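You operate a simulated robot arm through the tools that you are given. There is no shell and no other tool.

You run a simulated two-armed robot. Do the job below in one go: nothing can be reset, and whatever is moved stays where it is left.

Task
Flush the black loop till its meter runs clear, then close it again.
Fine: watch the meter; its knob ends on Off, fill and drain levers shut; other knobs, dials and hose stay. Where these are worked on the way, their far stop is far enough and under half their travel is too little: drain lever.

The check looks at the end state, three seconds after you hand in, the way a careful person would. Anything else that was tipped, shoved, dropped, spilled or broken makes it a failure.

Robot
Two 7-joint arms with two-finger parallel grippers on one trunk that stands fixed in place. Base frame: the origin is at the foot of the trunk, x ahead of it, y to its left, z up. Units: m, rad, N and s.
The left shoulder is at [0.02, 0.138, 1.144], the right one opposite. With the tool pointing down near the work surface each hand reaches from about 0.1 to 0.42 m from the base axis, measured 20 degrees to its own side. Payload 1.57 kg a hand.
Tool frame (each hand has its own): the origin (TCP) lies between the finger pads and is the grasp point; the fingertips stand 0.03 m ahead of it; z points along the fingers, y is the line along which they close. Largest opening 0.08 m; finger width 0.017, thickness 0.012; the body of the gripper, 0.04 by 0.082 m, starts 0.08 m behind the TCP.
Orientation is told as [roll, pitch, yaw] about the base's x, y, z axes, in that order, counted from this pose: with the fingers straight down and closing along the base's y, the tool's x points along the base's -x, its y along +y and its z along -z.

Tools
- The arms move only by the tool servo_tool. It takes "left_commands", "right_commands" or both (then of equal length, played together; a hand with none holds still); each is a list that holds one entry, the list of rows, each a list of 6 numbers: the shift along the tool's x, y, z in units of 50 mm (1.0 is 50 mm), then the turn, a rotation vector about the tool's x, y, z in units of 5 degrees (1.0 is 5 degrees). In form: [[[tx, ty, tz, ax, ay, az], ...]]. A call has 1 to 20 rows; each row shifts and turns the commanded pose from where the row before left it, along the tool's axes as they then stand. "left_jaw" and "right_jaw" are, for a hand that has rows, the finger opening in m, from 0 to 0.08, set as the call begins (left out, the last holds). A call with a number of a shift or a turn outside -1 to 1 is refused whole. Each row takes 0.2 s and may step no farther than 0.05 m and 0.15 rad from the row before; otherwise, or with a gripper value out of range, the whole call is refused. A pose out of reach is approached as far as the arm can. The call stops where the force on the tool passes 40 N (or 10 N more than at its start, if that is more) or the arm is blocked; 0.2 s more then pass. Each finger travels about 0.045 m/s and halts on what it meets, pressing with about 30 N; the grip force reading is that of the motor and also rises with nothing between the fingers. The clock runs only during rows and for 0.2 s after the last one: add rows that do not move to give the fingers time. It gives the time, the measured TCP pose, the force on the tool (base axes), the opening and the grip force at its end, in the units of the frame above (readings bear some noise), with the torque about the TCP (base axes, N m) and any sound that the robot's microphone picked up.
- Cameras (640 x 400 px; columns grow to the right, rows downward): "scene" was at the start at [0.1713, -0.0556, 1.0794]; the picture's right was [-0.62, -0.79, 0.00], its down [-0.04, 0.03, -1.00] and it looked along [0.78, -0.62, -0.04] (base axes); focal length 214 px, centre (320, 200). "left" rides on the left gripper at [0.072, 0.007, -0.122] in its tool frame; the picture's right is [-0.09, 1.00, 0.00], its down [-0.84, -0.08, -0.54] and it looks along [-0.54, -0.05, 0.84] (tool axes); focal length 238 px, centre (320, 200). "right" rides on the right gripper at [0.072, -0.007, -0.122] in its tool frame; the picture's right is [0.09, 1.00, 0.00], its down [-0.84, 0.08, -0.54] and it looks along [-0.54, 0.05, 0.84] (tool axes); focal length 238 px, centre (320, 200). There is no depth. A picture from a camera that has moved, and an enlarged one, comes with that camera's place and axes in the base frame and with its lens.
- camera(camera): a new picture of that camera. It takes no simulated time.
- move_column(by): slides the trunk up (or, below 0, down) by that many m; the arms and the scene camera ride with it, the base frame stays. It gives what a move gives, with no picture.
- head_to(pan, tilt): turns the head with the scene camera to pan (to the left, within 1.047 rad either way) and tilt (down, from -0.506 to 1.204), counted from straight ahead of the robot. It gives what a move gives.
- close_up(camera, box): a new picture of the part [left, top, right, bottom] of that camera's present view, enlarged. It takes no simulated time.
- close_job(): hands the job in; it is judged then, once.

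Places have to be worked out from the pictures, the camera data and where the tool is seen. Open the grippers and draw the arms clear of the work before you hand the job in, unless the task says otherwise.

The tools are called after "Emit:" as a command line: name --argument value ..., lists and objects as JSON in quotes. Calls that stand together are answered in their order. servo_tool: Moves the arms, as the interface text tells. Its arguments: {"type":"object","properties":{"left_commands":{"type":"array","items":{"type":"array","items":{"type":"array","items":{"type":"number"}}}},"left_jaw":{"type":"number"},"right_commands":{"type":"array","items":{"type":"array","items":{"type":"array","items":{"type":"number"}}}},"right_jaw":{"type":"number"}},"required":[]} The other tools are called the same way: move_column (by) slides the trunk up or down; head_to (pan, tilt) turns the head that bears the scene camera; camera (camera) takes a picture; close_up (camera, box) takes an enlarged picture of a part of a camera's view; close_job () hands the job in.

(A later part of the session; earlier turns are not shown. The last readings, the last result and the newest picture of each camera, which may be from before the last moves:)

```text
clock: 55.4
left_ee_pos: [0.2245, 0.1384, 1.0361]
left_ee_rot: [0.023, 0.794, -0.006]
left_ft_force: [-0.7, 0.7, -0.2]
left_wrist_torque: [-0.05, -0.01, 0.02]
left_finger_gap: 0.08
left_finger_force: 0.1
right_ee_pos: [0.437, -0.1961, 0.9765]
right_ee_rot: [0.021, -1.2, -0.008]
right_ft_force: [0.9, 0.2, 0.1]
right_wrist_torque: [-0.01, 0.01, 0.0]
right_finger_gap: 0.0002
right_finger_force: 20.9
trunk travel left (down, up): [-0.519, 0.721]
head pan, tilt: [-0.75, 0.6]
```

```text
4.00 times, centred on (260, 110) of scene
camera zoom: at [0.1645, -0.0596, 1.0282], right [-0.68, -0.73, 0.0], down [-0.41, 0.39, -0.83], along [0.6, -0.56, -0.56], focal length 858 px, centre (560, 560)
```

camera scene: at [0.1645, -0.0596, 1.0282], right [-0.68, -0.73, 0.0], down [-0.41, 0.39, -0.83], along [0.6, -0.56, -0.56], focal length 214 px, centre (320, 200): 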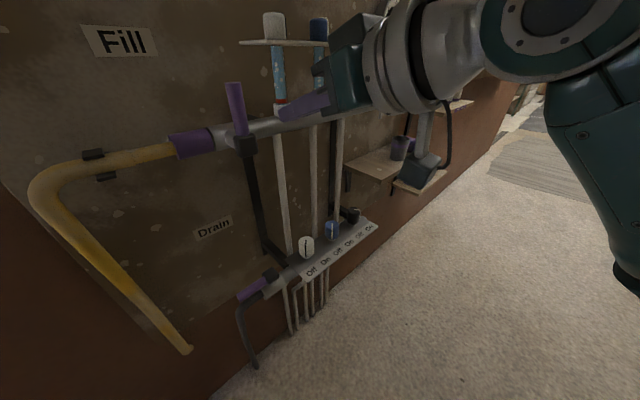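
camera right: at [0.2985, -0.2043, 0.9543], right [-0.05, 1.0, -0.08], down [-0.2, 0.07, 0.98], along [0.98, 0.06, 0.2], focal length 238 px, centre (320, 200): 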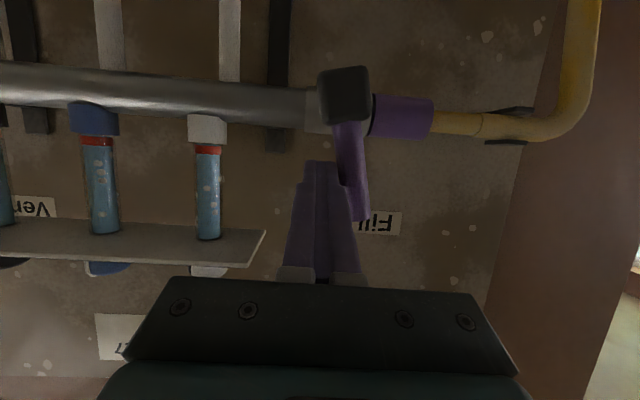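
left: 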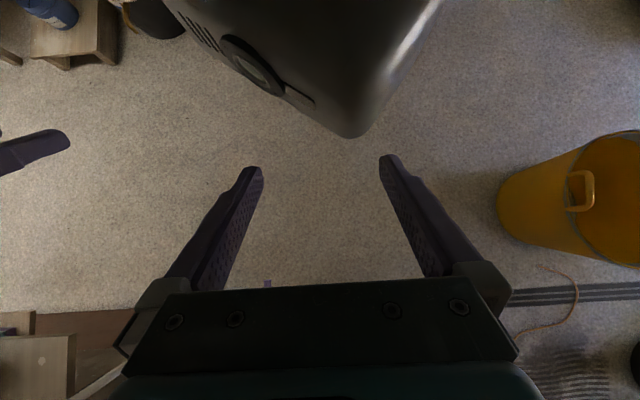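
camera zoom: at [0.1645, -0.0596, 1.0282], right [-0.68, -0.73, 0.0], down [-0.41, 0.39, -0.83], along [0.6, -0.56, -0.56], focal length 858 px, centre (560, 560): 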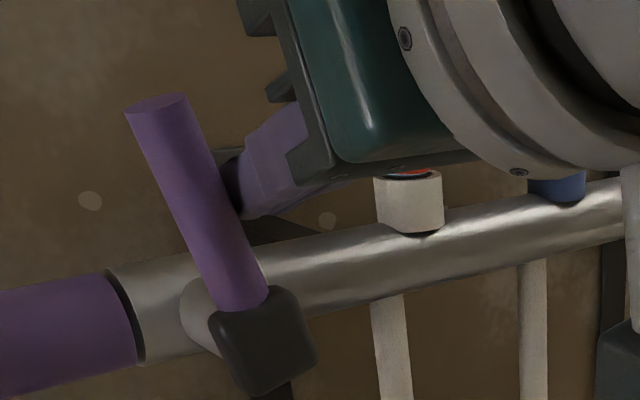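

The fill lever turns toward +y with little force. I follow the arc to its stop.

Emit:
servo_tool --right_commands '[[[-0.03, 0.134, -0.012, 0, 0, 0], [-0.03, 0.134, -0.012, 0, 0, 0], [0.017, 0.136, 0.0065, 0, 0, 0], [0.017, 0.136, 0.0065, 0, 0, 0], [0.057, 0.135, 0.022, 0, 0, 0], [0.057, 0.135, 0.022, 0, 0, 0], [0.098, 0.116, 0.038, 0, 0, 0], [0.098, 0.116, 0.038, 0, 0, 0]]]'

Emit:
close_up --camera "scene" --box '[160, 60, 320, 160]'

Emit:
camera --camera "right"

```text
clock: 57.2
left_ee_pos: [0.2258, 0.1393, 1.0366]
left_ee_rot: [0.022, 0.793, -0.005]
left_ft_force: [-0.1, -0.5, -0.6]
left_wrist_torque: [-0.01, -0.02, 0.01]
left_finger_gap: 0.0801
left_finger_force: 0.0
right_ee_pos: [0.4367, -0.1452, 0.9617]
right_ee_rot: [0.022, -1.198, -0.007]
right_ft_force: [0.6, 0.2, 0.1]
right_wrist_torque: [0.0, -0.02, -0.05]
right_finger_gap: 0.0
right_finger_force: 21.5
trunk travel left (down, up): [-0.519, 0.721]
head pan, tilt: [-0.75, 0.6]
```

```text
4.00 times, centred on (240, 110) of scene
camera zoom: at [0.1646, -0.0596, 1.0282], right [-0.68, -0.73, 0.0], down [-0.41, 0.39, -0.83], along [0.6, -0.56, -0.56], focal length 858 px, centre (640, 560)
```

zoom: 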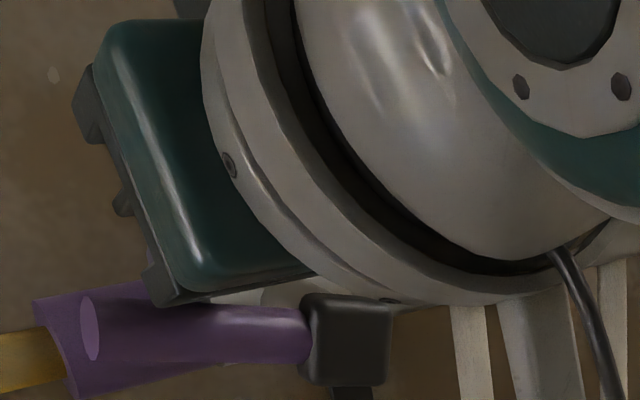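

```text
taken
camera right: at [0.2973, -0.1524, 0.939], right [-0.05, 1.0, -0.08], down [-0.2, 0.07, 0.98], along [0.98, 0.06, 0.2], focal length 238 px, centre (320, 200)
```

right: 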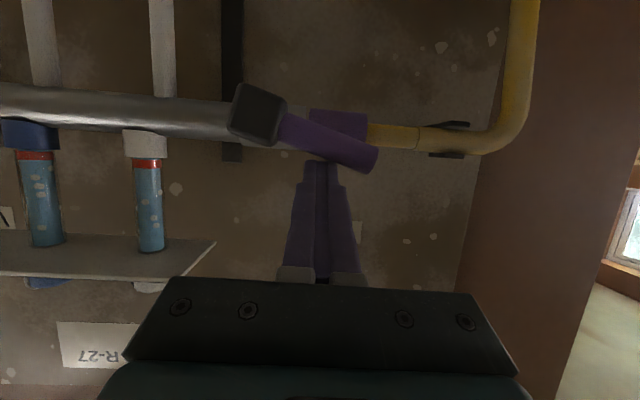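

The lever is at about 70°. I push it down the rest of the way to its stop.

Emit:
servo_tool --right_commands '[[[0.133, 0.08, 0.052, 0, 0, 0], [0.133, 0.08, 0.052, 0, 0, 0], [0.056, 0.02, 0.022, 0, 0, 0], [0.056, 0.0, 0.022, 0, 0, 0], [0.056, 0.0, 0.022, 0, 0, 0], [0, 0, 0, 0, 0, 0]]]'

Emit:
camera --camera "right"

```text
clock: 58.6
left_ee_pos: [0.2273, 0.1391, 1.0373]
left_ee_rot: [0.023, 0.792, -0.006]
left_ft_force: [-0.3, 0.7, 0.4]
left_wrist_torque: [0.03, -0.01, 0.03]
left_finger_gap: 0.0798
left_finger_force: 0.1
right_ee_pos: [0.438, -0.1347, 0.9435]
right_ee_rot: [0.028, -1.22, -0.013]
right_ft_force: [-1.8, 1.6, 31.4]
right_wrist_torque: [0.02, -0.56, -0.05]
right_finger_gap: 0.0
right_finger_force: 21.3
trunk travel left (down, up): [-0.519, 0.721]
head pan, tilt: [-0.75, 0.6]
```

```text
taken
camera right: at [0.3006, -0.1435, 0.9195], right [-0.05, 1.0, -0.08], down [-0.22, 0.06, 0.97], along [0.97, 0.06, 0.22], focal length 238 px, centre (320, 200)
```

right: 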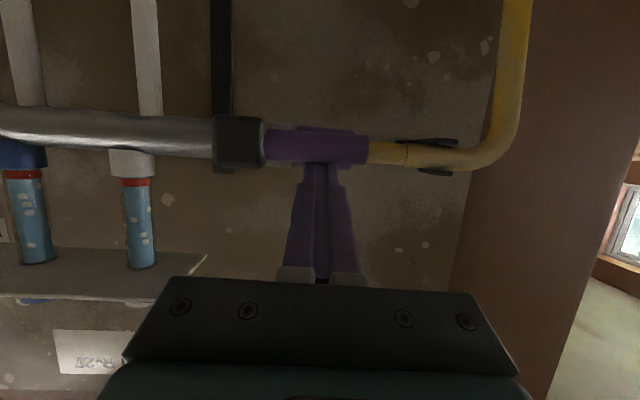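

A 31 N reaction shows the fill lever is on its stop, parallel to the pipe: fill open. I lift off, back away and move the hand to the right so the scene camera can watch the black meter.

Emit:
servo_tool --right_commands '[[[-0.28, 0, -0.109, 0, 0, 0], [-0.28, 0, -0.109, 0, 0, 0], [0, 0, -0.5, 0, 0, 0], [0, 0, -0.4, 0, 0, 0], [0, -0.8, 0, 0, 0, 0], [0, -0.8, 0, 0, 0, 0], [0, -0.8, 0, 0, 0, 0], [0, -0.8, 0, 0, 0, 0], [0, -0.8, 0, 0, 0, 0], [0, -0.8, 0, 0, 0, 0], [0, -0.8, 0, 0, 0, 0], [0, -0.8, 0, 0, 0, 0], [0, -0.8, 0, 0, 0, 0]]]'

Emit:
camera --camera "scene"

Emit:
close_up --camera "scene" --box '[240, 0, 400, 100]'

Emit:
camera --camera "right"

```text
clock: 61.4
left_ee_pos: [0.2251, 0.1389, 1.0356]
left_ee_rot: [0.022, 0.794, -0.005]
left_ft_force: [0.7, 0.1, -0.2]
left_wrist_torque: [-0.01, -0.01, -0.02]
left_finger_gap: 0.08
left_finger_force: 0.1
right_ee_pos: [0.3977, -0.4969, 0.98]
right_ee_rot: [0.017, -1.2, -0.005]
right_ft_force: [-0.2, 0.3, -0.3]
right_wrist_torque: [0.0, 0.05, 0.01]
right_finger_gap: 0.0
right_finger_force: 21.4
trunk travel left (down, up): [-0.519, 0.721]
head pan, tilt: [-0.75, 0.6]
```

```text
taken
camera scene: at [0.1646, -0.0598, 1.0282], right [-0.68, -0.73, 0.0], down [-0.41, 0.39, -0.83], along [0.6, -0.56, -0.56], focal length 214 px, centre (320, 200)
```

scene: 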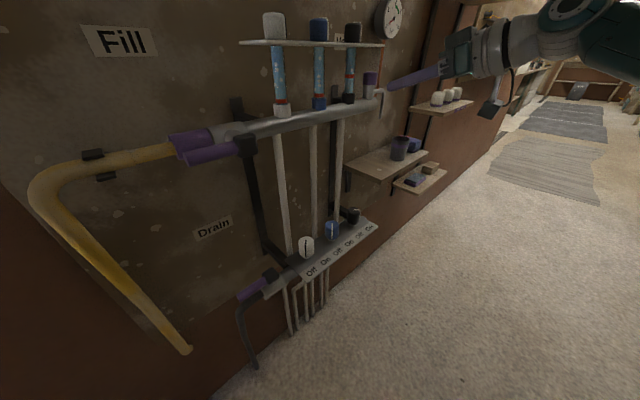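

```text
4.00 times, centred on (320, 50) of scene
camera zoom: at [0.1646, -0.0598, 1.0282], right [-0.68, -0.73, 0.0], down [-0.41, 0.39, -0.83], along [0.6, -0.56, -0.56], focal length 858 px, centre (320, 800)
```

zoom: 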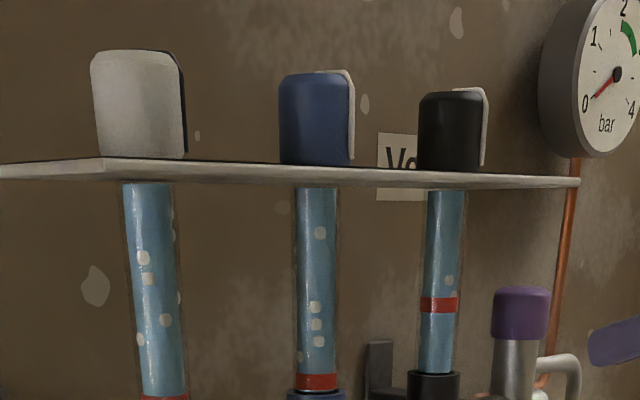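

```text
taken
camera right: at [0.2591, -0.5052, 0.9588], right [-0.04, 1.0, -0.08], down [-0.2, 0.07, 0.98], along [0.98, 0.06, 0.2], focal length 238 px, centre (320, 200)
```

right: 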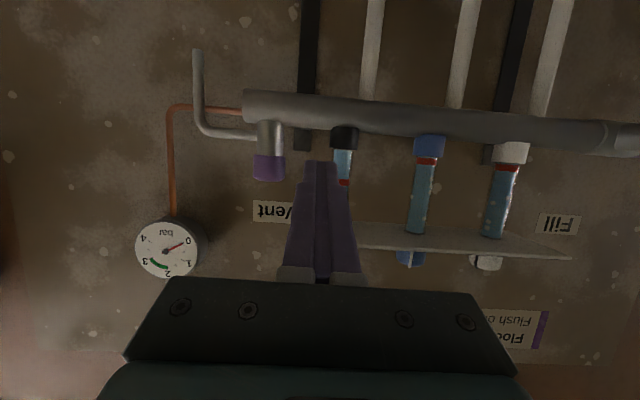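

Flow is confirmed: the black meter's red float has risen while white and blue stay at bottom, but bubbles are still there. I let time run and watch the black meter closely.

Emit:
close_up --camera "scene" --box '[330, 35, 394, 105]'

Emit:
servo_tool --right_commands '[[[0, 0, 0, 0, 0, 0], [0, 0, 0, 0, 0, 0], [0, 0, 0, 0, 0, 0], [0, 0, 0, 0, 0, 0], [0, 0, 0, 0, 0, 0], [0, 0, 0, 0, 0, 0], [0, 0, 0, 0, 0, 0], [0, 0, 0, 0, 0, 0], [0, 0, 0, 0, 0, 0], [0, 0, 0, 0, 0, 0]]]'

Emit:
close_up --camera "scene" --box '[330, 35, 394, 105]'

```text
5.71 times, centred on (362, 70) of scene
camera zoom: at [0.1646, -0.0598, 1.0282], right [-0.68, -0.73, 0.0], down [-0.41, 0.39, -0.83], along [0.6, -0.56, -0.56], focal length 1226 px, centre (80, 943)
```

zoom: 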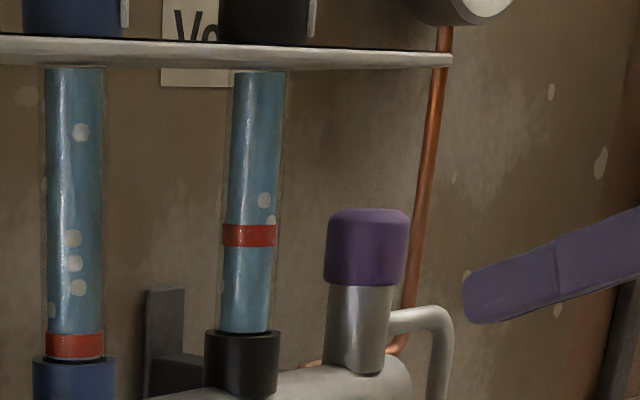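

```text
clock: 63.6
left_ee_pos: [0.2252, 0.1396, 1.0371]
left_ee_rot: [0.023, 0.795, -0.005]
left_ft_force: [-1.1, 0.2, 0.2]
left_wrist_torque: [-0.01, 0.01, -0.03]
left_finger_gap: 0.0797
left_finger_force: 0.0
right_ee_pos: [0.3987, -0.496, 0.9799]
right_ee_rot: [0.018, -1.201, -0.006]
right_ft_force: [-0.1, -0.5, -0.6]
right_wrist_torque: [-0.01, -0.01, -0.02]
right_finger_gap: 0.0
right_finger_force: 20.9
trunk travel left (down, up): [-0.519, 0.721]
head pan, tilt: [-0.75, 0.6]
```

```text
5.71 times, centred on (362, 70) of scene
camera zoom: at [0.1645, -0.0596, 1.0282], right [-0.68, -0.73, 0.0], down [-0.41, 0.39, -0.83], along [0.6, -0.56, -0.56], focal length 1226 px, centre (80, 943)
```

zoom: 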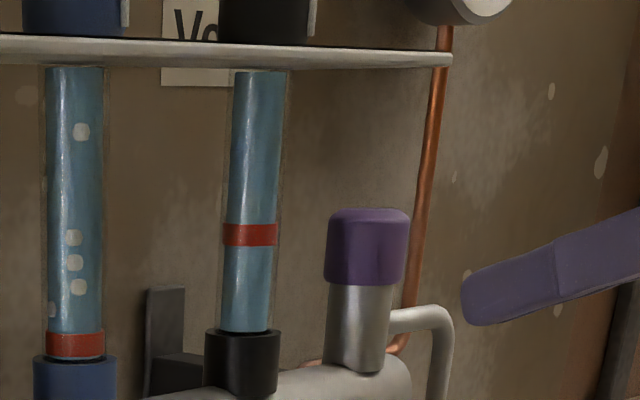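

The black meter now looks clear. I wait a few more seconds and move the hand slightly to view the tube with the right camera too, to be sure.

Emit:
servo_tool --right_commands '[[[0, 0.5, -0.2, 0, 0, 0], [0, 0.5, -0.2, 0, 0, 0], [0, 0.5, 0, 0, 0, 0], [0, 0.5, 0, 0, 0, 0], [0, 0, 0, 0, 0, 0], [0, 0, 0, 0, 0, 0], [0, 0, 0, 0, 0, 0], [0, 0, 0, 0, 0, 0], [0, 0, 0, 0, 0, 0], [0, 0, 0, 0, 0, 0], [0, 0, 0, 0, 0, 0], [0, 0, 0, 0, 0, 0]]]'

Emit:
camera --camera "right"

Emit:
close_up --camera "right" --box '[180, 90, 340, 250]'

Emit:
close_up --camera "scene" --box '[330, 35, 394, 105]'

```text
clock: 66.2
left_ee_pos: [0.2252, 0.1389, 1.0368]
left_ee_rot: [0.023, 0.794, -0.004]
left_ft_force: [0.2, -0.5, -0.2]
left_wrist_torque: [-0.03, 0.03, 0.01]
left_finger_gap: 0.0801
left_finger_force: 0.0
right_ee_pos: [0.3765, -0.3976, 0.9876]
right_ee_rot: [0.017, -1.201, -0.008]
right_ft_force: [0.2, -0.4, 0.1]
right_wrist_torque: [0.0, -0.04, -0.04]
right_finger_gap: 0.0002
right_finger_force: 21.7
trunk travel left (down, up): [-0.519, 0.721]
head pan, tilt: [-0.75, 0.6]
```

```text
taken
camera right: at [0.2384, -0.4054, 0.9664], right [-0.05, 1.0, -0.08], down [-0.2, 0.07, 0.98], along [0.98, 0.06, 0.2], focal length 238 px, centre (320, 200)
```

right: 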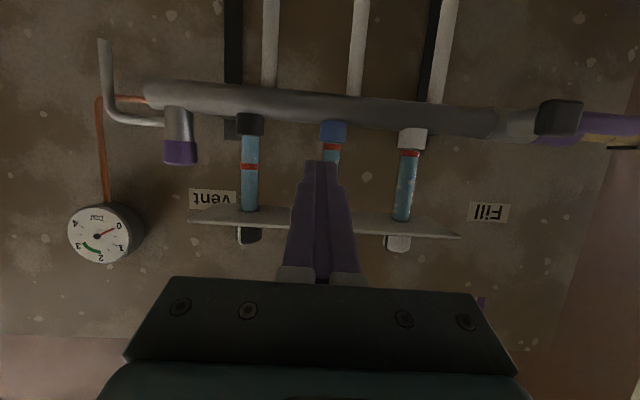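

```text
2.50 times, centred on (260, 170) of right
camera zoom: at [0.2384, -0.4054, 0.9664], right [-0.05, 1.0, -0.08], down [-0.2, 0.07, 0.98], along [0.98, 0.06, 0.2], focal length 596 px, centre (470, 275)
```

zoom: 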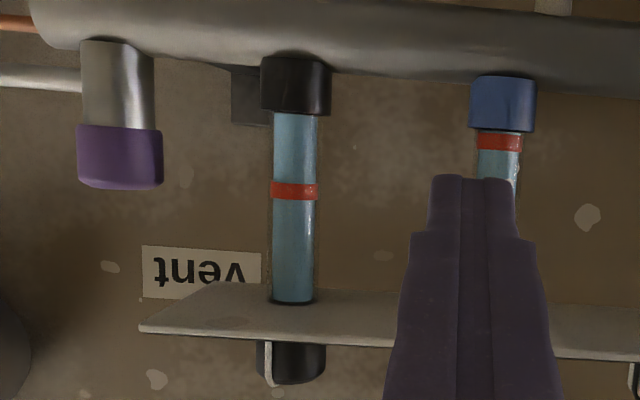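

```text
5.71 times, centred on (362, 70) of scene
camera zoom: at [0.1645, -0.0596, 1.0282], right [-0.68, -0.73, 0.0], down [-0.41, 0.39, -0.83], along [0.6, -0.56, -0.56], focal length 1226 px, centre (80, 943)
```

zoom: 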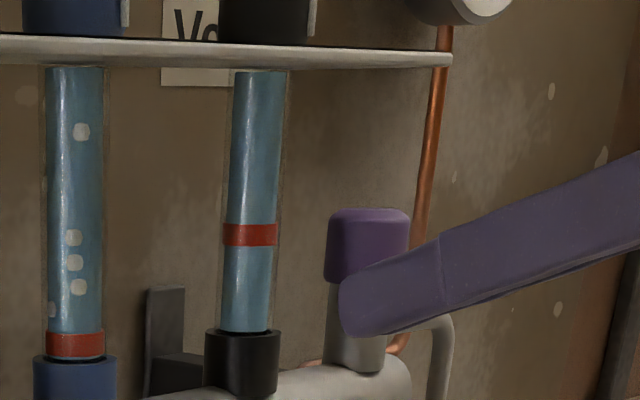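

Clear from both views at two times. Now I close down: fill first. The fill handle lies along +y at z≈0.919, so I bring the closed fingers below it, in front of the manifold.

Emit:
servo_tool --right_commands '[[[0.457, 0, 0.239, 0, 0, 0], [0.457, 0, 0.239, 0, 0, 0], [0.457, 0, 0.239, 0, 0, 0], [0.457, 0, 0.239, 0, 0, 0], [0, 0.753, 0, 0, 0, 0], [0, 0.753, 0, 0, 0, 0], [0, 0.753, 0, 0, 0, 0], [0, 0.753, 0, 0, 0, 0], [0, 0.753, 0, 0, 0, 0], [0, 0.753, 0, 0, 0, 0], [0, 0.753, 0, 0, 0, 0], [0, 0, 0, 0, 0, 0]]]'

Emit:
camera --camera "right"

Emit:
camera --camera "scene"

```text
clock: 68.8
left_ee_pos: [0.2256, 0.1397, 1.0373]
left_ee_rot: [0.023, 0.793, -0.006]
left_ft_force: [0.3, -0.5, -0.2]
left_wrist_torque: [0.0, 0.01, 0.01]
left_finger_gap: 0.08
left_finger_force: 0.1
right_ee_pos: [0.3874, -0.1322, 0.8883]
right_ee_rot: [0.019, -1.202, -0.007]
right_ft_force: [0.4, 0.7, 0.4]
right_wrist_torque: [-0.03, 0.05, 0.0]
right_finger_gap: 0.0
right_finger_force: 20.8
trunk travel left (down, up): [-0.519, 0.721]
head pan, tilt: [-0.75, 0.6]
```

```text
taken
camera right: at [0.2485, -0.1401, 0.8676], right [-0.05, 1.0, -0.08], down [-0.2, 0.07, 0.98], along [0.98, 0.06, 0.2], focal length 238 px, centre (320, 200)
```

right: 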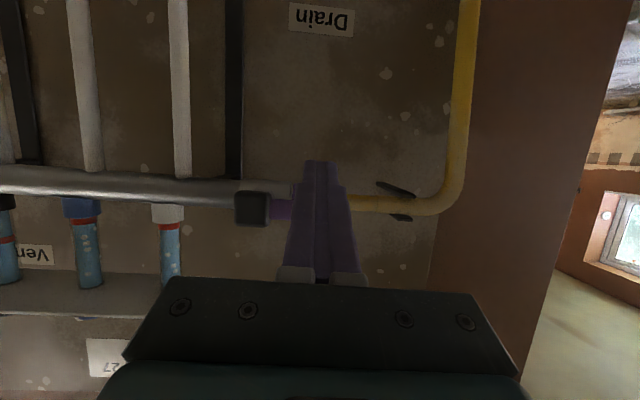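

```text
taken
camera scene: at [0.1645, -0.0596, 1.0282], right [-0.68, -0.73, 0.0], down [-0.41, 0.39, -0.83], along [0.6, -0.56, -0.56], focal length 214 px, centre (320, 200)
```

scene: 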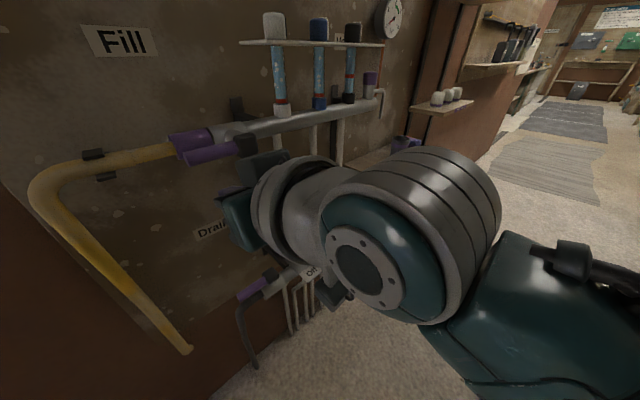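

The fingers are below the handle and clear of it. I move forward 5 cm under the handle.

Emit:
servo_tool --right_commands '[[[-0.178, 0, 0.457, 0, 0, 0], [-0.178, 0, 0.457, 0, 0, 0], [0, 0, 0, 0, 0, 0]]]'

Emit:
camera --camera "right"

Emit:
close_up --camera "scene" --box '[150, 100, 310, 200]'

```text
clock: 69.6
left_ee_pos: [0.2251, 0.1396, 1.0357]
left_ee_rot: [0.024, 0.794, -0.005]
left_ft_force: [0.0, -0.2, 0.0]
left_wrist_torque: [0.01, 0.0, 0.02]
left_finger_gap: 0.08
left_finger_force: 0.0
right_ee_pos: [0.4363, -0.1314, 0.8886]
right_ee_rot: [0.022, -1.201, -0.007]
right_ft_force: [0.4, -0.3, 0.3]
right_wrist_torque: [0.04, -0.02, -0.02]
right_finger_gap: 0.0001
right_finger_force: 21.1
trunk travel left (down, up): [-0.519, 0.721]
head pan, tilt: [-0.75, 0.6]
```

```text
taken
camera right: at [0.2965, -0.1391, 0.8664], right [-0.04, 1.0, -0.08], down [-0.2, 0.07, 0.98], along [0.98, 0.06, 0.2], focal length 238 px, centre (320, 200)
```

right: 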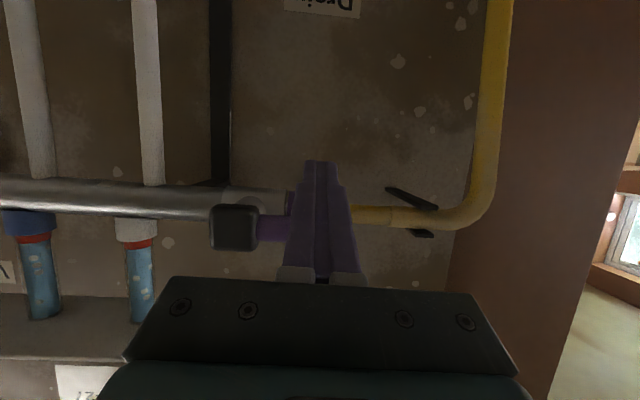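

```text
4.00 times, centred on (230, 150) of scene
camera zoom: at [0.1645, -0.0596, 1.0282], right [-0.68, -0.73, 0.0], down [-0.41, 0.39, -0.83], along [0.6, -0.56, -0.56], focal length 858 px, centre (680, 400)
```

zoom: 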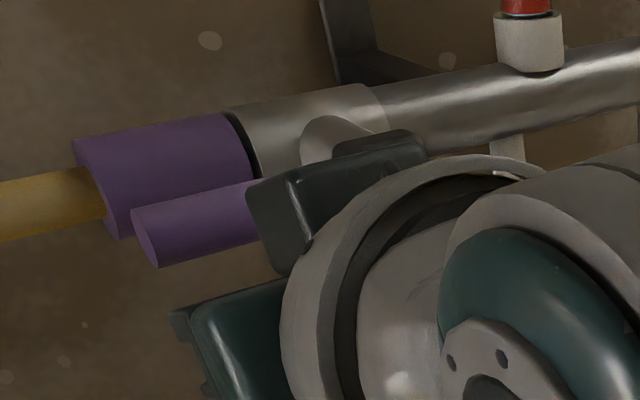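

I push the handle upward along the arc back toward vertical.

Emit:
servo_tool --right_commands '[[[-0.125, -0.026, -0.0486, 0, 0, 0], [-0.125, -0.026, -0.0486, 0, 0, 0], [-0.1025, 0.047, -0.04, 0, 0, 0], [-0.1025, 0.047, -0.04, 0, 0, 0], [-0.123, 0.018, -0.048, 0, 0, 0], [-0.123, 0.018, -0.048, 0, 0, 0], [-0.132, -0.021, -0.0515, 0, 0, 0], [-0.132, -0.021, -0.0515, 0, 0, 0], [-0.1286, -0.067, -0.05, 0, 0, 0], [-0.1286, -0.067, -0.05, 0, 0, 0]]]'

Emit:
camera --camera "right"

```text
clock: 71.8
left_ee_pos: [0.2248, 0.1385, 1.0357]
left_ee_rot: [0.023, 0.792, -0.005]
left_ft_force: [0.1, -0.1, -0.6]
left_wrist_torque: [0.01, -0.01, 0.0]
left_finger_gap: 0.0799
left_finger_force: 0.0
right_ee_pos: [0.4361, -0.1353, 0.9542]
right_ee_rot: [0.021, -1.198, -0.006]
right_ft_force: [-0.2, 0.4, -0.6]
right_wrist_torque: [0.04, 0.01, 0.04]
right_finger_gap: 0.0001
right_finger_force: 21.3
trunk travel left (down, up): [-0.519, 0.721]
head pan, tilt: [-0.75, 0.6]
```

```text
taken
camera right: at [0.2972, -0.1449, 0.9327], right [-0.05, 1.0, -0.08], down [-0.2, 0.07, 0.98], along [0.98, 0.06, 0.2], focal length 238 px, centre (320, 200)
```

right: 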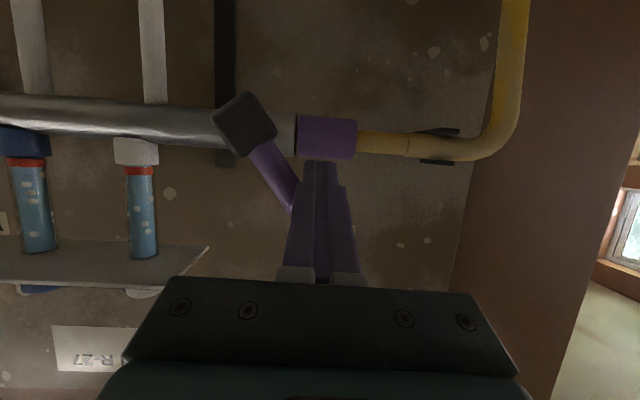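

The lever is about 30° from shut. I continue pushing toward vertical until it reaches its stop.

Emit:
servo_tool --right_commands '[[[-0.11, -0.113, -0.0428, 0, 0, 0], [-0.11, -0.113, -0.0428, 0, 0, 0], [-0.0746, -0.149, -0.029, 0, 0, 0], [-0.0746, -0.149, -0.029, 0, 0, 0], [-0.0186, -0.08, -0.007, 0, 0, 0], [0, -0.08, 0, 0, 0, 0], [0, -0.06, 0, 0, 0, 0], [0, 0, 0, 0, 0, 0]]]'

Emit:
camera --camera "right"

Emit:
close_up --camera "scene" --box '[150, 60, 310, 160]'

```text
clock: 73.6
left_ee_pos: [0.2249, 0.1427, 1.0371]
left_ee_rot: [0.028, 0.794, 0.0]
left_ft_force: [0.2, -0.7, -0.1]
left_wrist_torque: [0.01, 0.01, -0.04]
left_finger_gap: 0.0801
left_finger_force: 0.0
right_ee_pos: [0.436, -0.1666, 0.975]
right_ee_rot: [0.047, -1.203, -0.022]
right_ft_force: [-1.4, 26.9, 7.1]
right_wrist_torque: [0.1, -0.16, 0.48]
right_finger_gap: 0.0
right_finger_force: 21.0
trunk travel left (down, up): [-0.519, 0.721]
head pan, tilt: [-0.75, 0.6]
```

```text
taken
camera right: at [0.2974, -0.1761, 0.952], right [-0.05, 1.0, -0.07], down [-0.21, 0.06, 0.98], along [0.98, 0.07, 0.2], focal length 238 px, centre (320, 200)
```

right: 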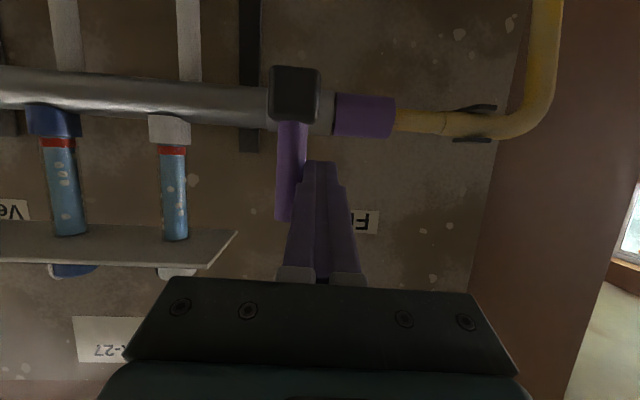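

```text
4.00 times, centred on (230, 110) of scene
camera zoom: at [0.1648, -0.0556, 1.0281], right [-0.68, -0.73, 0.0], down [-0.41, 0.39, -0.82], along [0.6, -0.56, -0.57], focal length 858 px, centre (680, 560)
```

zoom: 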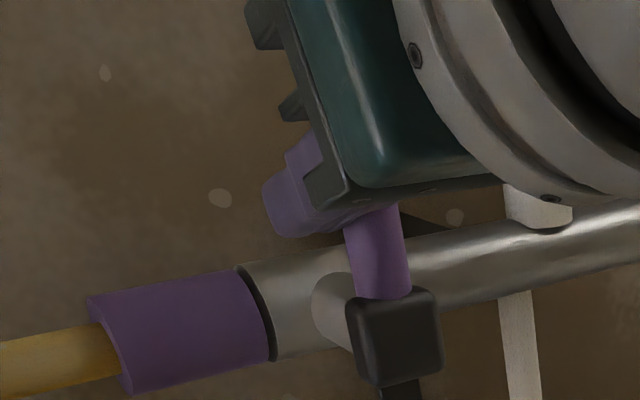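

The reaction of 27 N shows the fill lever back on its shut stop, handle upright. I back off and carry the hand back to the right, reorienting it for the black knob.

Emit:
servo_tool --right_commands '[[[0, 0.3, 0, 0, 0, 0], [0, 0, -0.45, 0, 0, 0], [0, 0, -0.45, 0, 0, 0], [0, -0.84, 0, 0, 0, 0], [0, -0.84, 0, 0, 0, 0], [0, -0.84, 0, 0, 0, 0], [0, -0.84, 0, 0, 0, 0], [0, -0.84, 0, 0, 0, 0], [0, -0.84, 0, 0, 0, 0], [0, -0.84, 0, 0, 0, 0], [0, -0.84, 0, 0, 0, 0], [0, 0, 0, -0.6751, 0.4539, -0.3436], [0, 0, 0, -0.6751, 0.4539, -0.3436], [0, 0, 0, -0.6751, 0.4539, -0.3436], [0, 0, 0, -0.6751, 0.4539, -0.3436], [0, 0, 0, -0.6751, 0.4539, -0.3436]]]'

Emit:
camera --camera "scene"

Emit:
close_up --camera "scene" --box '[180, 0, 420, 150]'

```text
clock: 77.0
left_ee_pos: [0.225, 0.1385, 1.0354]
left_ee_rot: [0.023, 0.795, -0.004]
left_ft_force: [-0.3, 0.8, 0.3]
left_wrist_torque: [-0.01, 0.03, 0.01]
left_finger_gap: 0.0802
left_finger_force: 0.0
right_ee_pos: [0.3989, -0.4965, 0.9882]
right_ee_rot: [0.01, -1.004, 0.334]
right_ft_force: [0.2, -0.5, -1.0]
right_wrist_torque: [0.01, 0.02, -0.01]
right_finger_gap: 0.0
right_finger_force: 21.3
trunk travel left (down, up): [-0.519, 0.721]
head pan, tilt: [-0.75, 0.6]
```

```text
taken
camera scene: at [0.1646, -0.0597, 1.0282], right [-0.68, -0.73, 0.0], down [-0.41, 0.39, -0.83], along [0.6, -0.56, -0.56], focal length 214 px, centre (320, 200)
```

scene: 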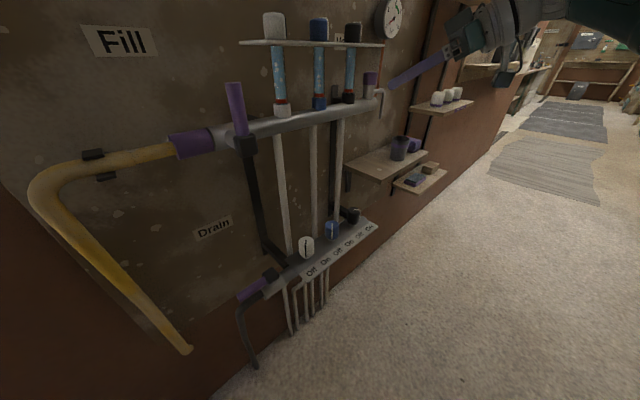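

```text
2.67 times, centred on (300, 75) of scene
camera zoom: at [0.1646, -0.0597, 1.0282], right [-0.68, -0.73, 0.0], down [-0.41, 0.39, -0.83], along [0.6, -0.56, -0.56], focal length 572 px, centre (373, 533)
```

zoom: 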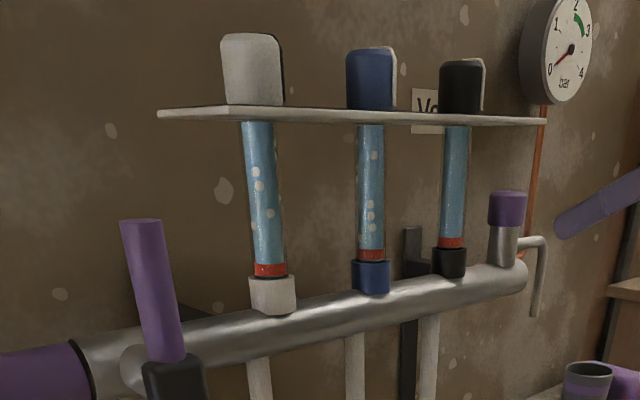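

Fill is shut, the float dropped, and the black meter stays free of bubbles. I open the fingers, lower the trunk by 0.3 m again and line up with the black knob.

Emit:
servo_tool --right_commands '[[[0, 0, 0, 0, 0, 0], [0, 0, 0, 0, 0, 0], [0, 0, 0, 0, 0, 0]]]' --right_jaw 0.055

Emit:
move_column --by -0.3

Emit:
servo_tool --right_commands '[[[0.107, 0.023, 0.176, 0, 0, 0], [0.107, 0.023, 0.176, 0, 0, 0], [0, 0, 0, 0, 0, 0]]]'

Emit:
camera --camera "right"

Emit:
camera --camera "scene"

```text
clock: 77.8
left_ee_pos: [0.2254, 0.1399, 1.0369]
left_ee_rot: [0.023, 0.794, -0.005]
left_ft_force: [0.7, 0.2, -1.4]
left_wrist_torque: [-0.01, -0.04, 0.03]
left_finger_gap: 0.0799
left_finger_force: 0.0
right_ee_pos: [0.3975, -0.4958, 0.9872]
right_ee_rot: [0.012, -1.003, 0.334]
right_ft_force: [-0.1, 1.3, -0.2]
right_wrist_torque: [0.01, -0.02, -0.01]
right_finger_gap: 0.0547
right_finger_force: 0.0
trunk travel left (down, up): [-0.519, 0.721]
head pan, tilt: [-0.75, 0.6]
```

```text
clock: 80.8
left_ee_pos: [0.2253, 0.1391, 0.7358]
left_ee_rot: [0.023, 0.794, -0.006]
left_ft_force: [0.4, -1.1, -0.5]
left_wrist_torque: [0.0, 0.0, -0.01]
left_finger_gap: 0.0801
left_finger_force: 0.1
right_ee_pos: [0.3971, -0.4955, 0.6877]
right_ee_rot: [0.012, -1.002, 0.332]
right_ft_force: [0.7, 0.9, 0.9]
right_wrist_torque: [0.02, 0.0, 0.0]
right_finger_gap: 0.0551
right_finger_force: 0.0
trunk travel left (down, up): [-0.219, 1.021]
head pan, tilt: [-0.75, 0.6]
```

```text
clock: 81.6
left_ee_pos: [0.2243, 0.1393, 0.7363]
left_ee_rot: [0.022, 0.793, -0.005]
left_ft_force: [-0.3, 0.0, -1.3]
left_wrist_torque: [-0.02, -0.01, 0.04]
left_finger_gap: 0.0798
left_finger_force: 0.1
right_ee_pos: [0.4067, -0.4907, 0.6681]
right_ee_rot: [0.012, -1.001, 0.332]
right_ft_force: [-0.7, -0.4, -0.2]
right_wrist_torque: [0.02, 0.03, 0.0]
right_finger_gap: 0.0549
right_finger_force: 0.0
trunk travel left (down, up): [-0.219, 1.021]
head pan, tilt: [-0.75, 0.6]
```

```text
taken
camera right: at [0.2762, -0.5449, 0.6756], right [-0.38, 0.92, -0.07], down [-0.03, 0.06, 1.0], along [0.92, 0.38, 0.0], focal length 238 px, centre (320, 200)
```

right: 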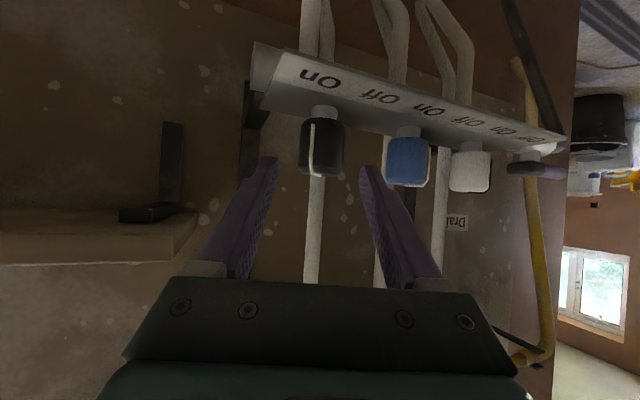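

```text
taken
camera scene: at [0.1644, -0.0597, 0.7282], right [-0.68, -0.73, 0.0], down [-0.41, 0.39, -0.83], along [0.6, -0.56, -0.56], focal length 214 px, centre (320, 200)
```

scene: 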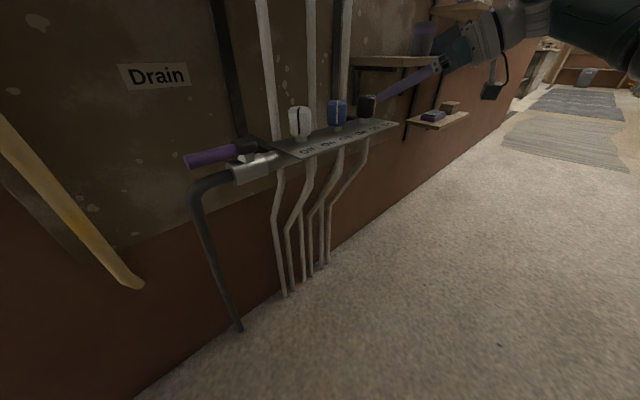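

Knob centred between the fingertips. I advance 60 mm to straddle it.

Emit:
servo_tool --right_commands '[[[0, 0.01, 0.24, 0, 0, 0], [0, 0.01, 0.24, 0, 0, 0], [0, 0.01, 0.24, 0, 0, 0], [0, 0.01, 0.24, 0, 0, 0], [0, 0.01, 0.24, 0, 0, 0], [0, 0, 0, 0, 0, 0]]]'

Emit:
camera --camera "right"

```text
clock: 83.0
left_ee_pos: [0.2241, 0.139, 0.736]
left_ee_rot: [0.024, 0.795, -0.005]
left_ft_force: [0.8, -0.7, -0.4]
left_wrist_torque: [0.01, 0.0, 0.01]
left_finger_gap: 0.0799
left_finger_force: 0.1
right_ee_pos: [0.4529, -0.471, 0.6369]
right_ee_rot: [0.014, -1.001, 0.334]
right_ft_force: [0.2, -0.3, 0.0]
right_wrist_torque: [0.01, 0.01, 0.01]
right_finger_gap: 0.0548
right_finger_force: 0.0
trunk travel left (down, up): [-0.219, 1.021]
head pan, tilt: [-0.75, 0.6]
```

```text
taken
camera right: at [0.3227, -0.5257, 0.6427], right [-0.38, 0.92, -0.07], down [-0.03, 0.07, 1.0], along [0.92, 0.38, 0.0], focal length 238 px, centre (320, 200)
```

right: 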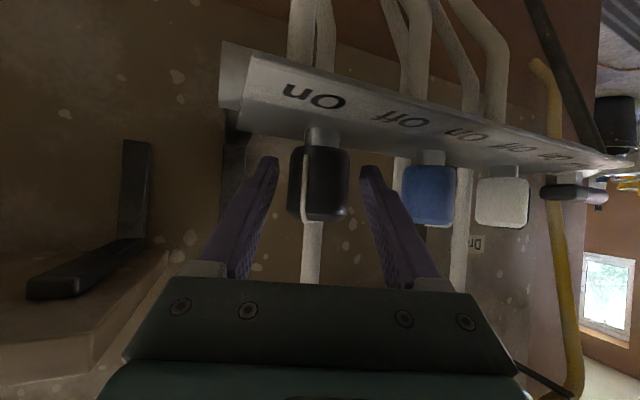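

Centred. I close on the knob and turn it back toward Off (clockwise from above) by 25° first.

Emit:
servo_tool --right_commands '[[[0, 0, 0, 0, 0, 0], [0, 0, 0, 0, 0, 0], [0, 0, 0, 0, 0, 0], [0, 0, 0, 0, 0, 0], [0, 0.021, 0, 0.8415, 0, 0.5403], [0, 0.021, 0, 0.8415, 0, 0.5403], [0, 0.021, 0, 0.8415, 0, 0.5403], [0, 0.021, 0, 0.8415, 0, 0.5403], [0, 0.021, 0, 0.8415, 0, 0.5403]]]' --right_jaw 0.03

Emit:
camera --camera "right"

```text
clock: 85.0
left_ee_pos: [0.2268, 0.1367, 0.7365]
left_ee_rot: [0.02, 0.791, -0.007]
left_ft_force: [0.2, -0.6, 0.2]
left_wrist_torque: [0.01, 0.02, 0.0]
left_finger_gap: 0.0801
left_finger_force: 0.1
right_ee_pos: [0.453, -0.4698, 0.6369]
right_ee_rot: [0.007, -0.996, -0.105]
right_ft_force: [12.1, -15.1, -18.3]
right_wrist_torque: [-0.32, -0.55, -0.13]
right_finger_gap: 0.0374
right_finger_force: 43.4
trunk travel left (down, up): [-0.219, 1.021]
head pan, tilt: [-0.75, 0.6]
```

```text
taken
camera right: at [0.3124, -0.4624, 0.6443], right [0.05, 1.0, -0.07], down [0.01, 0.07, 1.0], along [1.0, -0.05, 0.0], focal length 238 px, centre (320, 200)
```

right: 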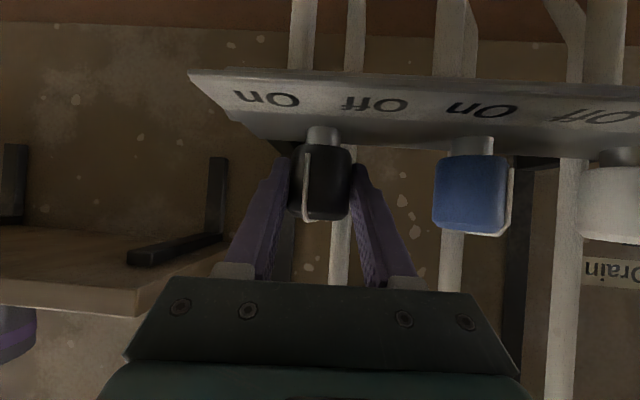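

The knob followed 25°. Side load is building up from a few mm of centring error, so I correct that and continue another 20°.

Emit:
servo_tool --right_commands '[[[0.014, -0.074, 0.09, 0, 0, 0], [0, 0.021, 0, 0.8415, 0, 0.5403], [0, 0.021, 0, 0.8415, 0, 0.5403], [0, 0.021, 0, 0.8415, 0, 0.5403], [0, 0.021, 0, 0.8415, 0, 0.5403]]]'

Emit:
camera --camera "right"

```text
clock: 86.2
left_ee_pos: [0.2226, 0.138, 0.7341]
left_ee_rot: [0.02, 0.796, -0.005]
left_ft_force: [0.6, 0.0, 0.4]
left_wrist_torque: [-0.01, 0.01, -0.01]
left_finger_gap: 0.08
left_finger_force: 0.1
right_ee_pos: [0.4527, -0.4661, 0.6374]
right_ee_rot: [0.008, -1.006, -0.452]
right_ft_force: [-17.6, 8.4, 29.7]
right_wrist_torque: [-0.1, -0.13, -0.03]
right_finger_gap: 0.0372
right_finger_force: 42.7
trunk travel left (down, up): [-0.219, 1.021]
head pan, tilt: [-0.75, 0.6]
```

```text
taken
camera right: at [0.3238, -0.4123, 0.643], right [0.38, 0.92, -0.07], down [0.02, 0.07, 1.0], along [0.92, -0.38, 0.01], focal length 238 px, centre (320, 200)
```

right: 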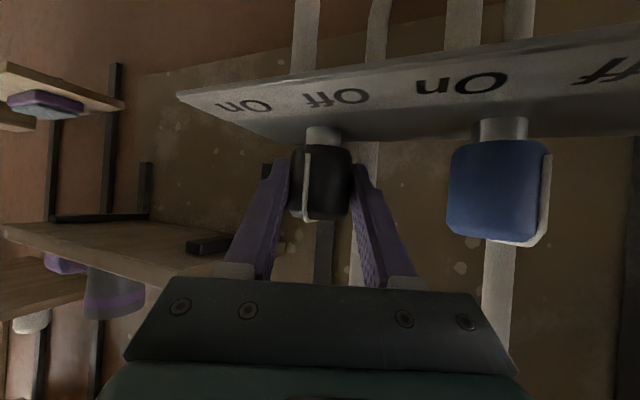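

The knob has come back 45°. I release, swing the hand back to yaw ≈ +0.33 and regrasp for the second half.

Emit:
servo_tool --right_commands '[[[0, 0, 0, 0, 0, 0], [0, 0, 0, 0, 0, 0], [0, 0, 0, 0, 0, 0]]]' --right_jaw 0.055

Emit:
camera --camera "right"

```text
clock: 87.0
left_ee_pos: [0.225, 0.1404, 0.7355]
left_ee_rot: [0.023, 0.794, -0.006]
left_ft_force: [0.1, -0.9, 0.6]
left_wrist_torque: [-0.05, 0.02, -0.02]
left_finger_gap: 0.0799
left_finger_force: 0.0
right_ee_pos: [0.4551, -0.4656, 0.6331]
right_ee_rot: [0.012, -0.998, -0.454]
right_ft_force: [-0.5, 0.5, -0.6]
right_wrist_torque: [-0.04, 0.01, 0.0]
right_finger_gap: 0.0551
right_finger_force: 0.0
trunk travel left (down, up): [-0.219, 1.021]
head pan, tilt: [-0.75, 0.6]
```

```text
taken
camera right: at [0.3255, -0.4109, 0.6407], right [0.38, 0.92, -0.07], down [0.03, 0.06, 1.0], along [0.92, -0.38, 0.0], focal length 238 px, centre (320, 200)
```

right: 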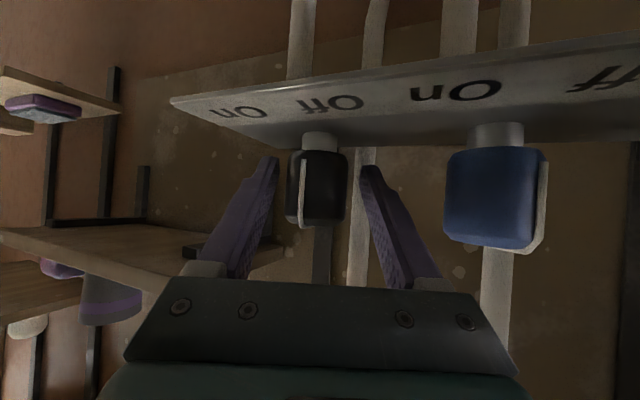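

Pointer is near the centre now, as expected. I rotate the open hand back around the knob.

Emit:
servo_tool --right_commands '[[[-0.0075, -0.024, -0.0048, -0.8415, 0, -0.5403], [-0.0075, -0.024, -0.0048, -0.8415, 0, -0.5403], [-0.0075, -0.024, -0.0048, -0.8415, 0, -0.5403], [-0.0075, -0.024, -0.0048, -0.8415, 0, -0.5403], [-0.0075, -0.024, -0.0048, -0.8415, 0, -0.5403], [-0.0075, -0.024, -0.0048, -0.8415, 0, -0.5403], [-0.0075, -0.024, -0.0048, -0.8415, 0, -0.5403], [-0.0075, -0.024, -0.0048, -0.8415, 0, -0.5403], [-0.0075, -0.024, -0.0048, -0.8415, 0, -0.5403], [0, 0, 0, 0, 0, 0]]]'

Emit:
camera --camera "right"

```text
clock: 89.2
left_ee_pos: [0.2253, 0.14, 0.7367]
left_ee_rot: [0.024, 0.793, -0.005]
left_ft_force: [0.1, -1.0, 0.5]
left_wrist_torque: [-0.03, -0.02, 0.0]
left_finger_gap: 0.0798
left_finger_force: 0.0
right_ee_pos: [0.4553, -0.4761, 0.6389]
right_ee_rot: [0.013, -1.002, 0.331]
right_ft_force: [0.3, 0.9, 0.2]
right_wrist_torque: [0.01, 0.02, 0.0]
right_finger_gap: 0.055
right_finger_force: 0.1
trunk travel left (down, up): [-0.219, 1.021]
head pan, tilt: [-0.75, 0.6]
```

```text
taken
camera right: at [0.3244, -0.53, 0.6443], right [-0.38, 0.92, -0.07], down [-0.03, 0.06, 1.0], along [0.92, 0.38, 0.0], focal length 238 px, centre (320, 200)
```

right: 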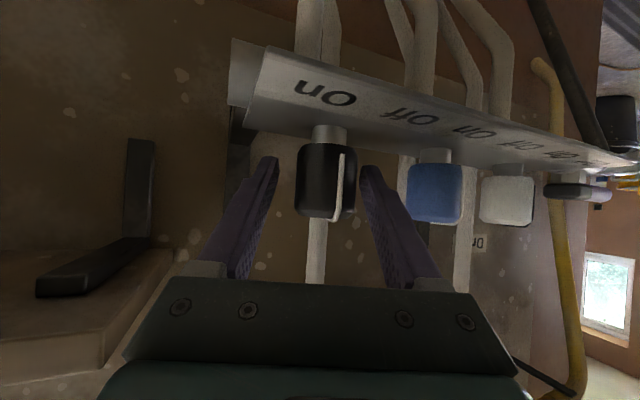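

Slightly off-centre (knob ~4 mm to the left side of the hand); I correct, close, and turn 25°.

Emit:
servo_tool --right_commands '[[[0, 0.08, 0, 0, 0, 0], [0, 0, 0, 0, 0, 0]]]'

Emit:
servo_tool --right_commands '[[[0, 0, 0, 0, 0, 0], [0, 0, 0, 0, 0, 0], [0, 0, 0, 0, 0, 0], [0, 0, 0, 0, 0, 0], [0, 0.018, 0, 0.8415, 0, 0.5403], [0, 0.018, 0, 0.8415, 0, 0.5403], [0, 0.018, 0, 0.8415, 0, 0.5403], [0, 0.018, 0, 0.8415, 0, 0.5403], [0, 0.018, 0, 0.8415, 0, 0.5403]]]' --right_jaw 0.03

Emit:
camera --camera "right"

```text
clock: 89.8
left_ee_pos: [0.2244, 0.1384, 0.7366]
left_ee_rot: [0.023, 0.794, -0.004]
left_ft_force: [0.6, -0.8, -0.3]
left_wrist_torque: [0.02, -0.01, 0.02]
left_finger_gap: 0.0802
left_finger_force: 0.0
right_ee_pos: [0.4528, -0.4725, 0.639]
right_ee_rot: [0.012, -1.002, 0.334]
right_ft_force: [0.1, -0.5, -0.5]
right_wrist_torque: [-0.01, 0.02, 0.01]
right_finger_gap: 0.055
right_finger_force: 0.1
trunk travel left (down, up): [-0.219, 1.021]
head pan, tilt: [-0.75, 0.6]
```

```text
clock: 91.8
left_ee_pos: [0.2258, 0.1385, 0.7362]
left_ee_rot: [0.022, 0.795, -0.007]
left_ft_force: [0.4, 0.7, 0.8]
left_wrist_torque: [-0.02, -0.01, 0.04]
left_finger_gap: 0.0799
left_finger_force: 0.2
right_ee_pos: [0.4537, -0.4688, 0.6391]
right_ee_rot: [0.01, -1.0, -0.102]
right_ft_force: [0.3, -3.5, -1.7]
right_wrist_torque: [-0.32, -0.48, -0.02]
right_finger_gap: 0.037
right_finger_force: 43.5
trunk travel left (down, up): [-0.219, 1.021]
head pan, tilt: [-0.75, 0.6]
```

```text
taken
camera right: at [0.3124, -0.4627, 0.6454], right [0.04, 1.0, -0.07], down [0.0, 0.07, 1.0], along [1.0, -0.05, 0.0], focal length 238 px, centre (320, 200)
```

right: 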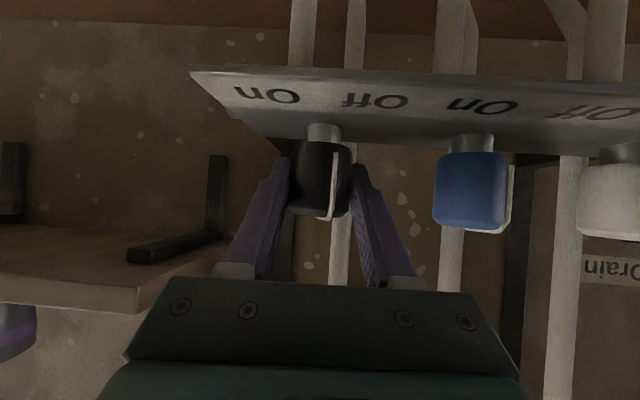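

Forces are low. The pointer's place relative to the hand equals that of the first grasp at yaw −0.4, so about 17° remain to Off. I turn 20° to seat it at the stop.

Emit:
servo_tool --right_commands '[[[0, 0.018, 0, 0.8415, 0, 0.5403], [0, 0.018, 0, 0.8415, 0, 0.5403], [0, 0.018, 0, 0.8415, 0, 0.5403], [0, 0.018, 0, 0.8415, 0, 0.5403], [0, 0, 0, 0, 0, 0]]]'

Emit:
camera --camera "right"

Emit:
close_up --camera "scene" --box '[290, 80, 418, 160]'

```text
clock: 93.0
left_ee_pos: [0.2254, 0.1373, 0.7364]
left_ee_rot: [0.018, 0.793, -0.008]
left_ft_force: [1.2, 0.2, -0.1]
left_wrist_torque: [0.01, 0.0, -0.02]
left_finger_gap: 0.0798
left_finger_force: 0.1
right_ee_pos: [0.4537, -0.467, 0.6398]
right_ee_rot: [0.006, -0.997, -0.448]
right_ft_force: [5.1, -8.8, -7.1]
right_wrist_torque: [-0.64, -0.46, -0.05]
right_finger_gap: 0.0372
right_finger_force: 43.0
trunk travel left (down, up): [-0.219, 1.021]
head pan, tilt: [-0.75, 0.6]
```

```text
taken
camera right: at [0.324, -0.4123, 0.646], right [0.38, 0.92, -0.07], down [0.03, 0.07, 1.0], along [0.92, -0.38, 0.0], focal length 238 px, centre (320, 200)
```

right: 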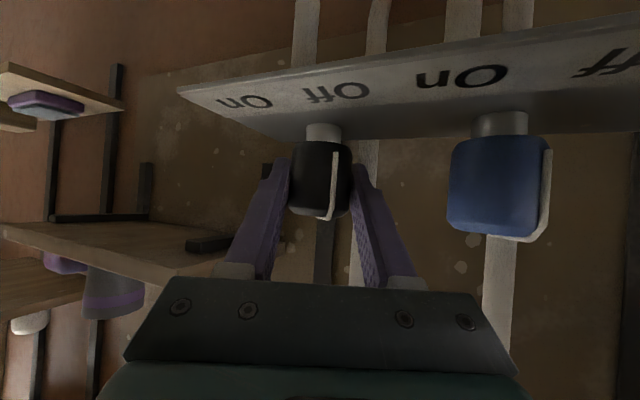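

```text
5.00 times, centred on (354, 120) of scene
camera zoom: at [0.165, -0.0614, 0.7283], right [-0.68, -0.73, 0.0], down [-0.41, 0.38, -0.83], along [0.6, -0.56, -0.56], focal length 1072 px, centre (150, 600)
```

zoom: 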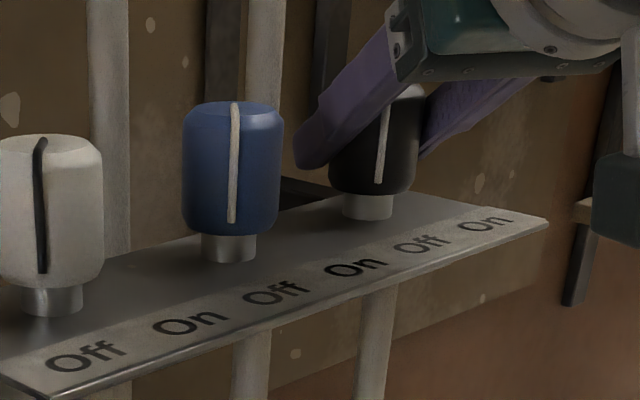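

The pointer is near Off but no stop torque yet; I turn 5° more to check.

Emit:
servo_tool --right_commands '[[[0, 0.018, 0, 0.8415, 0, 0.5403], [0, 0, 0, 0, 0, 0]]]'

Emit:
camera --camera "right"

```text
clock: 93.6
left_ee_pos: [0.2247, 0.1373, 0.7363]
left_ee_rot: [0.018, 0.793, -0.008]
left_ft_force: [-0.5, -0.4, 0.3]
left_wrist_torque: [0.0, 0.0, 0.01]
left_finger_gap: 0.0802
left_finger_force: 0.0
right_ee_pos: [0.4535, -0.4659, 0.6388]
right_ee_rot: [0.007, -0.996, -0.537]
right_ft_force: [-1.0, -7.8, -4.9]
right_wrist_torque: [-0.24, 0.32, 0.89]
right_finger_gap: 0.037
right_finger_force: 43.4
trunk travel left (down, up): [-0.219, 1.021]
head pan, tilt: [-0.75, 0.6]
```

```text
taken
camera right: at [0.3287, -0.4001, 0.6462], right [0.46, 0.88, -0.07], down [0.04, 0.06, 1.0], along [0.89, -0.46, 0.0], focal length 238 px, centre (320, 200)
```

right: 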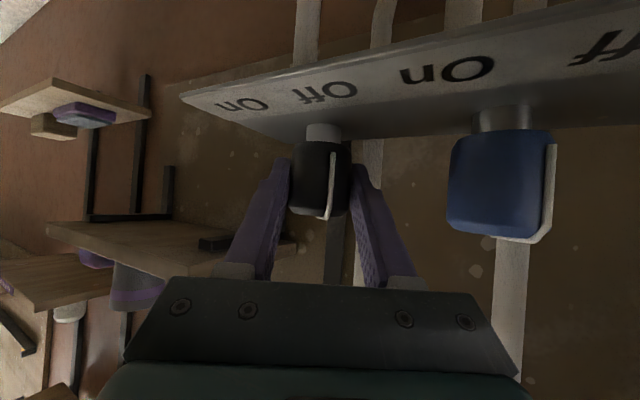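

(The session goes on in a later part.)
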